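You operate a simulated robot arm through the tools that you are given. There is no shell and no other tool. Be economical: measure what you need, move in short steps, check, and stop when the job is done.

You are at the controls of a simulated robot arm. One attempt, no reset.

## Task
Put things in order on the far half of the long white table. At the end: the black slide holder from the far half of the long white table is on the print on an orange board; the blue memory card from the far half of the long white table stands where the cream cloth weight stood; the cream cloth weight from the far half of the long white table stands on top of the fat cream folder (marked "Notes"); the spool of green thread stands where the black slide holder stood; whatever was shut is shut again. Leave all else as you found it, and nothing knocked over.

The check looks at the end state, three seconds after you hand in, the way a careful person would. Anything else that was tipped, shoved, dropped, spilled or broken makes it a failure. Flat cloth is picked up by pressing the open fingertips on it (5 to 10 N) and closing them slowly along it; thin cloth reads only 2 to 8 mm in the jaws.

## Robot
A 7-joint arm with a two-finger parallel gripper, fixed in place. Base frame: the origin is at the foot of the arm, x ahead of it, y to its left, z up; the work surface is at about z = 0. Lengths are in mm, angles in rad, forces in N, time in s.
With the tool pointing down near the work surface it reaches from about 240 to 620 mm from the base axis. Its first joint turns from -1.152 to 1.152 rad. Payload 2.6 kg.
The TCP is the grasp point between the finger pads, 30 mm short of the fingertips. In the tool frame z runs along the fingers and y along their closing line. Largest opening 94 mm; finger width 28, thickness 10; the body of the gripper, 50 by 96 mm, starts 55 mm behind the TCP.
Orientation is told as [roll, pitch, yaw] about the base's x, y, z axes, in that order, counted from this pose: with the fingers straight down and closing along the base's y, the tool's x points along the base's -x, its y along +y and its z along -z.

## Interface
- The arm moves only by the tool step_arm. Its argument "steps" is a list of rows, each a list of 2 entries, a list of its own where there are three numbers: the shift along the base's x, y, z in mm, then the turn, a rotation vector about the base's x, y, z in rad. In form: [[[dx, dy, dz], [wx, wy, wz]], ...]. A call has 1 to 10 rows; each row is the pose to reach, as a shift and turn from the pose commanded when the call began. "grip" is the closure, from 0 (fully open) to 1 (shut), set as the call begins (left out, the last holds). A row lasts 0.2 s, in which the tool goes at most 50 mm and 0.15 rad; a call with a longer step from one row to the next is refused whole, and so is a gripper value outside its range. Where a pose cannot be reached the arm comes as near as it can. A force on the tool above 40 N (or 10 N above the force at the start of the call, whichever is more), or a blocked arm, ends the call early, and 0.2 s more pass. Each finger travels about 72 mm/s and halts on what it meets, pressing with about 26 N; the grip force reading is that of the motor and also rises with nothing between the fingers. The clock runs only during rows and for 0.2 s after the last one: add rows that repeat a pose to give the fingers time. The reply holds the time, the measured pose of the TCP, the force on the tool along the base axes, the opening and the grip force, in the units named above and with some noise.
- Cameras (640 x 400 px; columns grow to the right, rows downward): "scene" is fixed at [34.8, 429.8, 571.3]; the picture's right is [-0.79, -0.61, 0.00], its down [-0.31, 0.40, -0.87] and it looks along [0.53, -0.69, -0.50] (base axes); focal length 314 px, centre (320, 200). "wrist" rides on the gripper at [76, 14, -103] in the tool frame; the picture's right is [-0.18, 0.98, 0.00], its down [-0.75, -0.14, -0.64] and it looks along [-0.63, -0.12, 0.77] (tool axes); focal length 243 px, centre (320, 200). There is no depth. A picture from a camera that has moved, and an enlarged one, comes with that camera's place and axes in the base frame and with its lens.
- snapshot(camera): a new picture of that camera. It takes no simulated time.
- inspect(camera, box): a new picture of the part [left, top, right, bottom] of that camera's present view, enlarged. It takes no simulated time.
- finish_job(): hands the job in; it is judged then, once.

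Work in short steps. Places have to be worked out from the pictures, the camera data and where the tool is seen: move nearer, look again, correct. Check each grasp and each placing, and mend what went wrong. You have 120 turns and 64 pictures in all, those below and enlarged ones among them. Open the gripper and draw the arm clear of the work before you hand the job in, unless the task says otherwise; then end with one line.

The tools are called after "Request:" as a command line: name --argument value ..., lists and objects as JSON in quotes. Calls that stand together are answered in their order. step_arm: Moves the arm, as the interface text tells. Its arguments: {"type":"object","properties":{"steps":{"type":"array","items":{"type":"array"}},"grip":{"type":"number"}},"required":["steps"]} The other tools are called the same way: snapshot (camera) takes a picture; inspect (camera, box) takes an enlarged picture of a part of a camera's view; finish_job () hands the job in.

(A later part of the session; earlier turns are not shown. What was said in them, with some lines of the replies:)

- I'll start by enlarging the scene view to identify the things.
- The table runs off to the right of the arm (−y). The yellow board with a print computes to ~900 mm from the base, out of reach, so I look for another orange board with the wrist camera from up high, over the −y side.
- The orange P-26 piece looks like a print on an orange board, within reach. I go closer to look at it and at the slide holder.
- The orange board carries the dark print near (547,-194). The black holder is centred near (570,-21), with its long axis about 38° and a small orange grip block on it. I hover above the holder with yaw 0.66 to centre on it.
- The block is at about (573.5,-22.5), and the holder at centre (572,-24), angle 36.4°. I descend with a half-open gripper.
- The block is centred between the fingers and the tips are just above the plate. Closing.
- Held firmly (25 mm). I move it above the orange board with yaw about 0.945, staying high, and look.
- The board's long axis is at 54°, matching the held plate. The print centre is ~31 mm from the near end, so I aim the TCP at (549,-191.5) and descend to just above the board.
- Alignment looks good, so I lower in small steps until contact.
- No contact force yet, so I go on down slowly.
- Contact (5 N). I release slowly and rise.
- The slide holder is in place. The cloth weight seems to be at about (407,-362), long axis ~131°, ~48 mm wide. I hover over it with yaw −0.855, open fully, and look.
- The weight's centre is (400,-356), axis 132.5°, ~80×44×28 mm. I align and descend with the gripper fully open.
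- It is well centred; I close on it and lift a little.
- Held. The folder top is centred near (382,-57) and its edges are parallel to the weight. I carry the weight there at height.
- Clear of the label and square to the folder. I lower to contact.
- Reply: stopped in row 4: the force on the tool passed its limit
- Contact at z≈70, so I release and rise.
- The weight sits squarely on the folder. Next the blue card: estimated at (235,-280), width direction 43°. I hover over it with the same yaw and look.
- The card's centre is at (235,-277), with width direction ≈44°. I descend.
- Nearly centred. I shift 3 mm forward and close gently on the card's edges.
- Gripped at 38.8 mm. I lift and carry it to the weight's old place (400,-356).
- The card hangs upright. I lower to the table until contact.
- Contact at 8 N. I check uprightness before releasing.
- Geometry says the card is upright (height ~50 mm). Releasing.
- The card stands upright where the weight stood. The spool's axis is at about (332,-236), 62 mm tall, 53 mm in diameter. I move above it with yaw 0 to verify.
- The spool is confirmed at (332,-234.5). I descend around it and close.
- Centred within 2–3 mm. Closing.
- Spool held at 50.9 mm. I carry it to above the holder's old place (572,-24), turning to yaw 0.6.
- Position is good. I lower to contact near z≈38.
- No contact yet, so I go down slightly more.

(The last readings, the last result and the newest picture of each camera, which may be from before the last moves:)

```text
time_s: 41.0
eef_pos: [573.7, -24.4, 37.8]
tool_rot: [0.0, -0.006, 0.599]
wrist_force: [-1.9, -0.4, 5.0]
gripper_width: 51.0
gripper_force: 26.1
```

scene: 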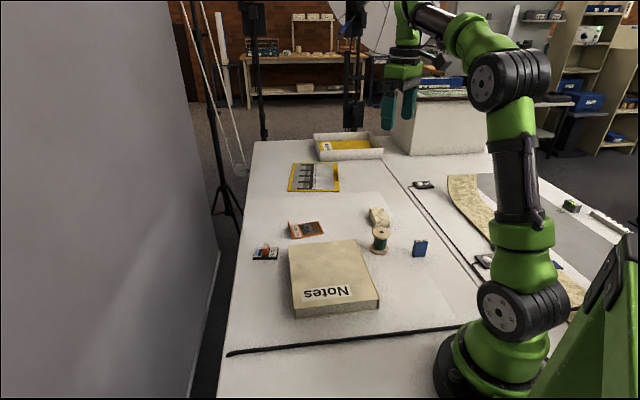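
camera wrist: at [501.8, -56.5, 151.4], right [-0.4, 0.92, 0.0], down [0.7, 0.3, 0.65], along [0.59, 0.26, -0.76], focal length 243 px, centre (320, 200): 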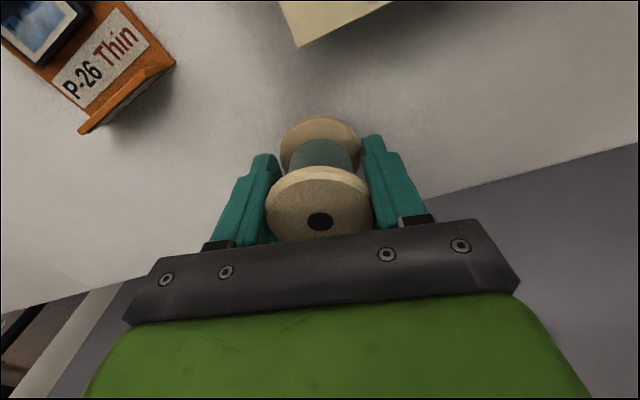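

Contact. I release and rise straight up, then pull clear.

Request:
step_arm --steps '[[[0, 0, 0], [0, 0, 0]], [[0, 0, 0], [0, 0, 0]], [[0, 0, 0], [0, 0, 0]]]' --grip 0.1

Request:
step_arm --steps '[[[0, 0, 30], [0, 0, 0]], [[0, 0, 70], [0, 0, 0]], [[0, 0, 115], [0, 0, 0]], [[-20, -5, 155], [0, 0, -0.1]], [[-60, -15, 180], [0, 0, -0.2]], [[-100, -25, 205], [0, 0, -0.3]], [[-130, -35, 240], [0, 0, -0.45]], [[-135, -37, 275], [0, 0, -0.6]]]'

Request:
snapshot --camera "scene"

Request:
snapshot --camera "wrist"

Request:
inspect --camera "scene" --box '[230, 195, 438, 325]'

```text
time_s: 41.8
eef_pos: [572.8, -25.3, 37.7]
tool_rot: [0.004, -0.004, 0.598]
wrist_force: [0.1, -0.7, 0.7]
gripper_width: 84.6
gripper_force: 0.0
```

```text
time_s: 43.6
eef_pos: [437.7, -61.7, 312.4]
tool_rot: [0.003, -0.003, -0.004]
wrist_force: [0.1, 0.7, 0.7]
gripper_width: 84.4
gripper_force: 0.0
```

```text
23 pictures are left
```

scene: 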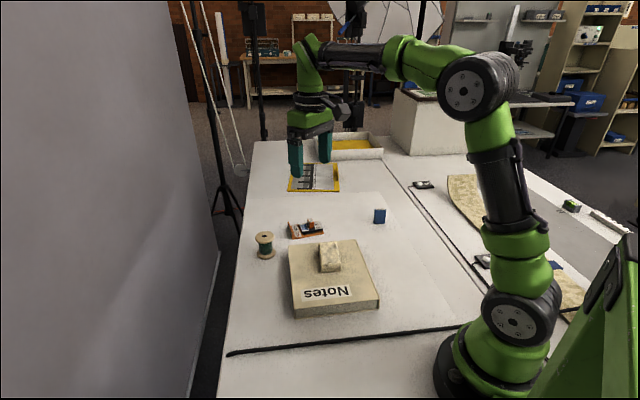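

```text
22 pictures are left
camera wrist: at [361.3, -49.1, 413.2], right [0.19, 0.98, 0.0], down [0.75, -0.15, 0.64], along [0.63, -0.12, -0.76], focal length 243 px, centre (320, 200)
```

wrist: 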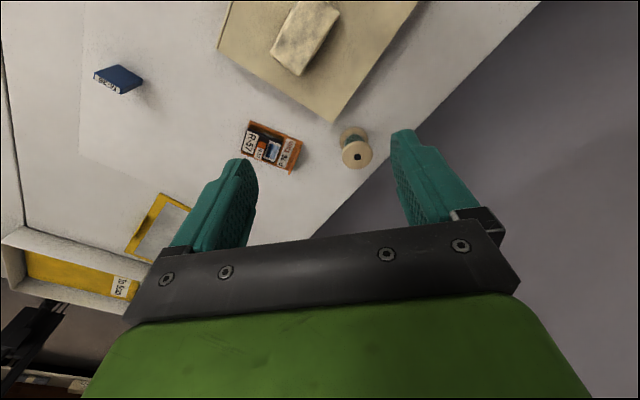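

```text
3.08 times, centred on (334, 260) of scene
camera zoom: at [34.8, 429.8, 571.3], right [-0.79, -0.61, 0.0], down [-0.31, 0.4, -0.87], along [0.53, -0.69, -0.5], focal length 967 px, centre (277, 15)
```

zoom: 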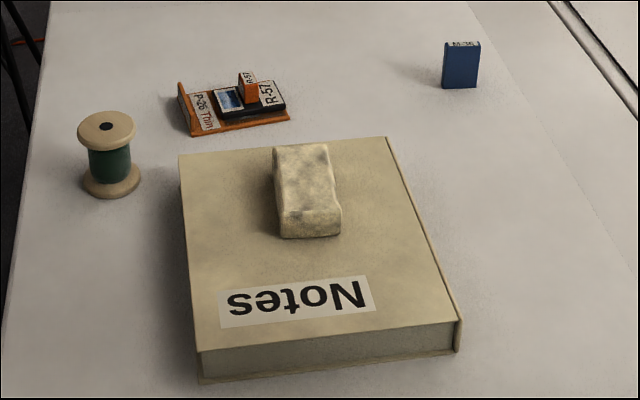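

All four pieces stand where wanted, the folder and board have not moved, and nothing was shut to begin with. I open the gripper fully and hand in.

Request:
step_arm --steps '[[[0, 0, 5], [0, 0, 0]], [[0, 0, 5], [0, 0, 0]]]' --grip 0

Request:
finish_job

```text
time_s: 44.2
eef_pos: [437.2, -61.5, 317.3]
tool_rot: [0.004, -0.003, -0.002]
wrist_force: [-0.5, 0.2, 0.2]
gripper_width: 94.1
gripper_force: 0.0
```

```text
The job is handed in.
```

I've handed the job in with all four things moved: the slide holder is on the orange board's print (P-26), the memory card stands where the cloth weight was, the cloth weight is on the "Notes" folder, and the spool stands where the slide holder was; the last pictures show nothing else shifted or knocked over, and I saw nothing that had been shut.
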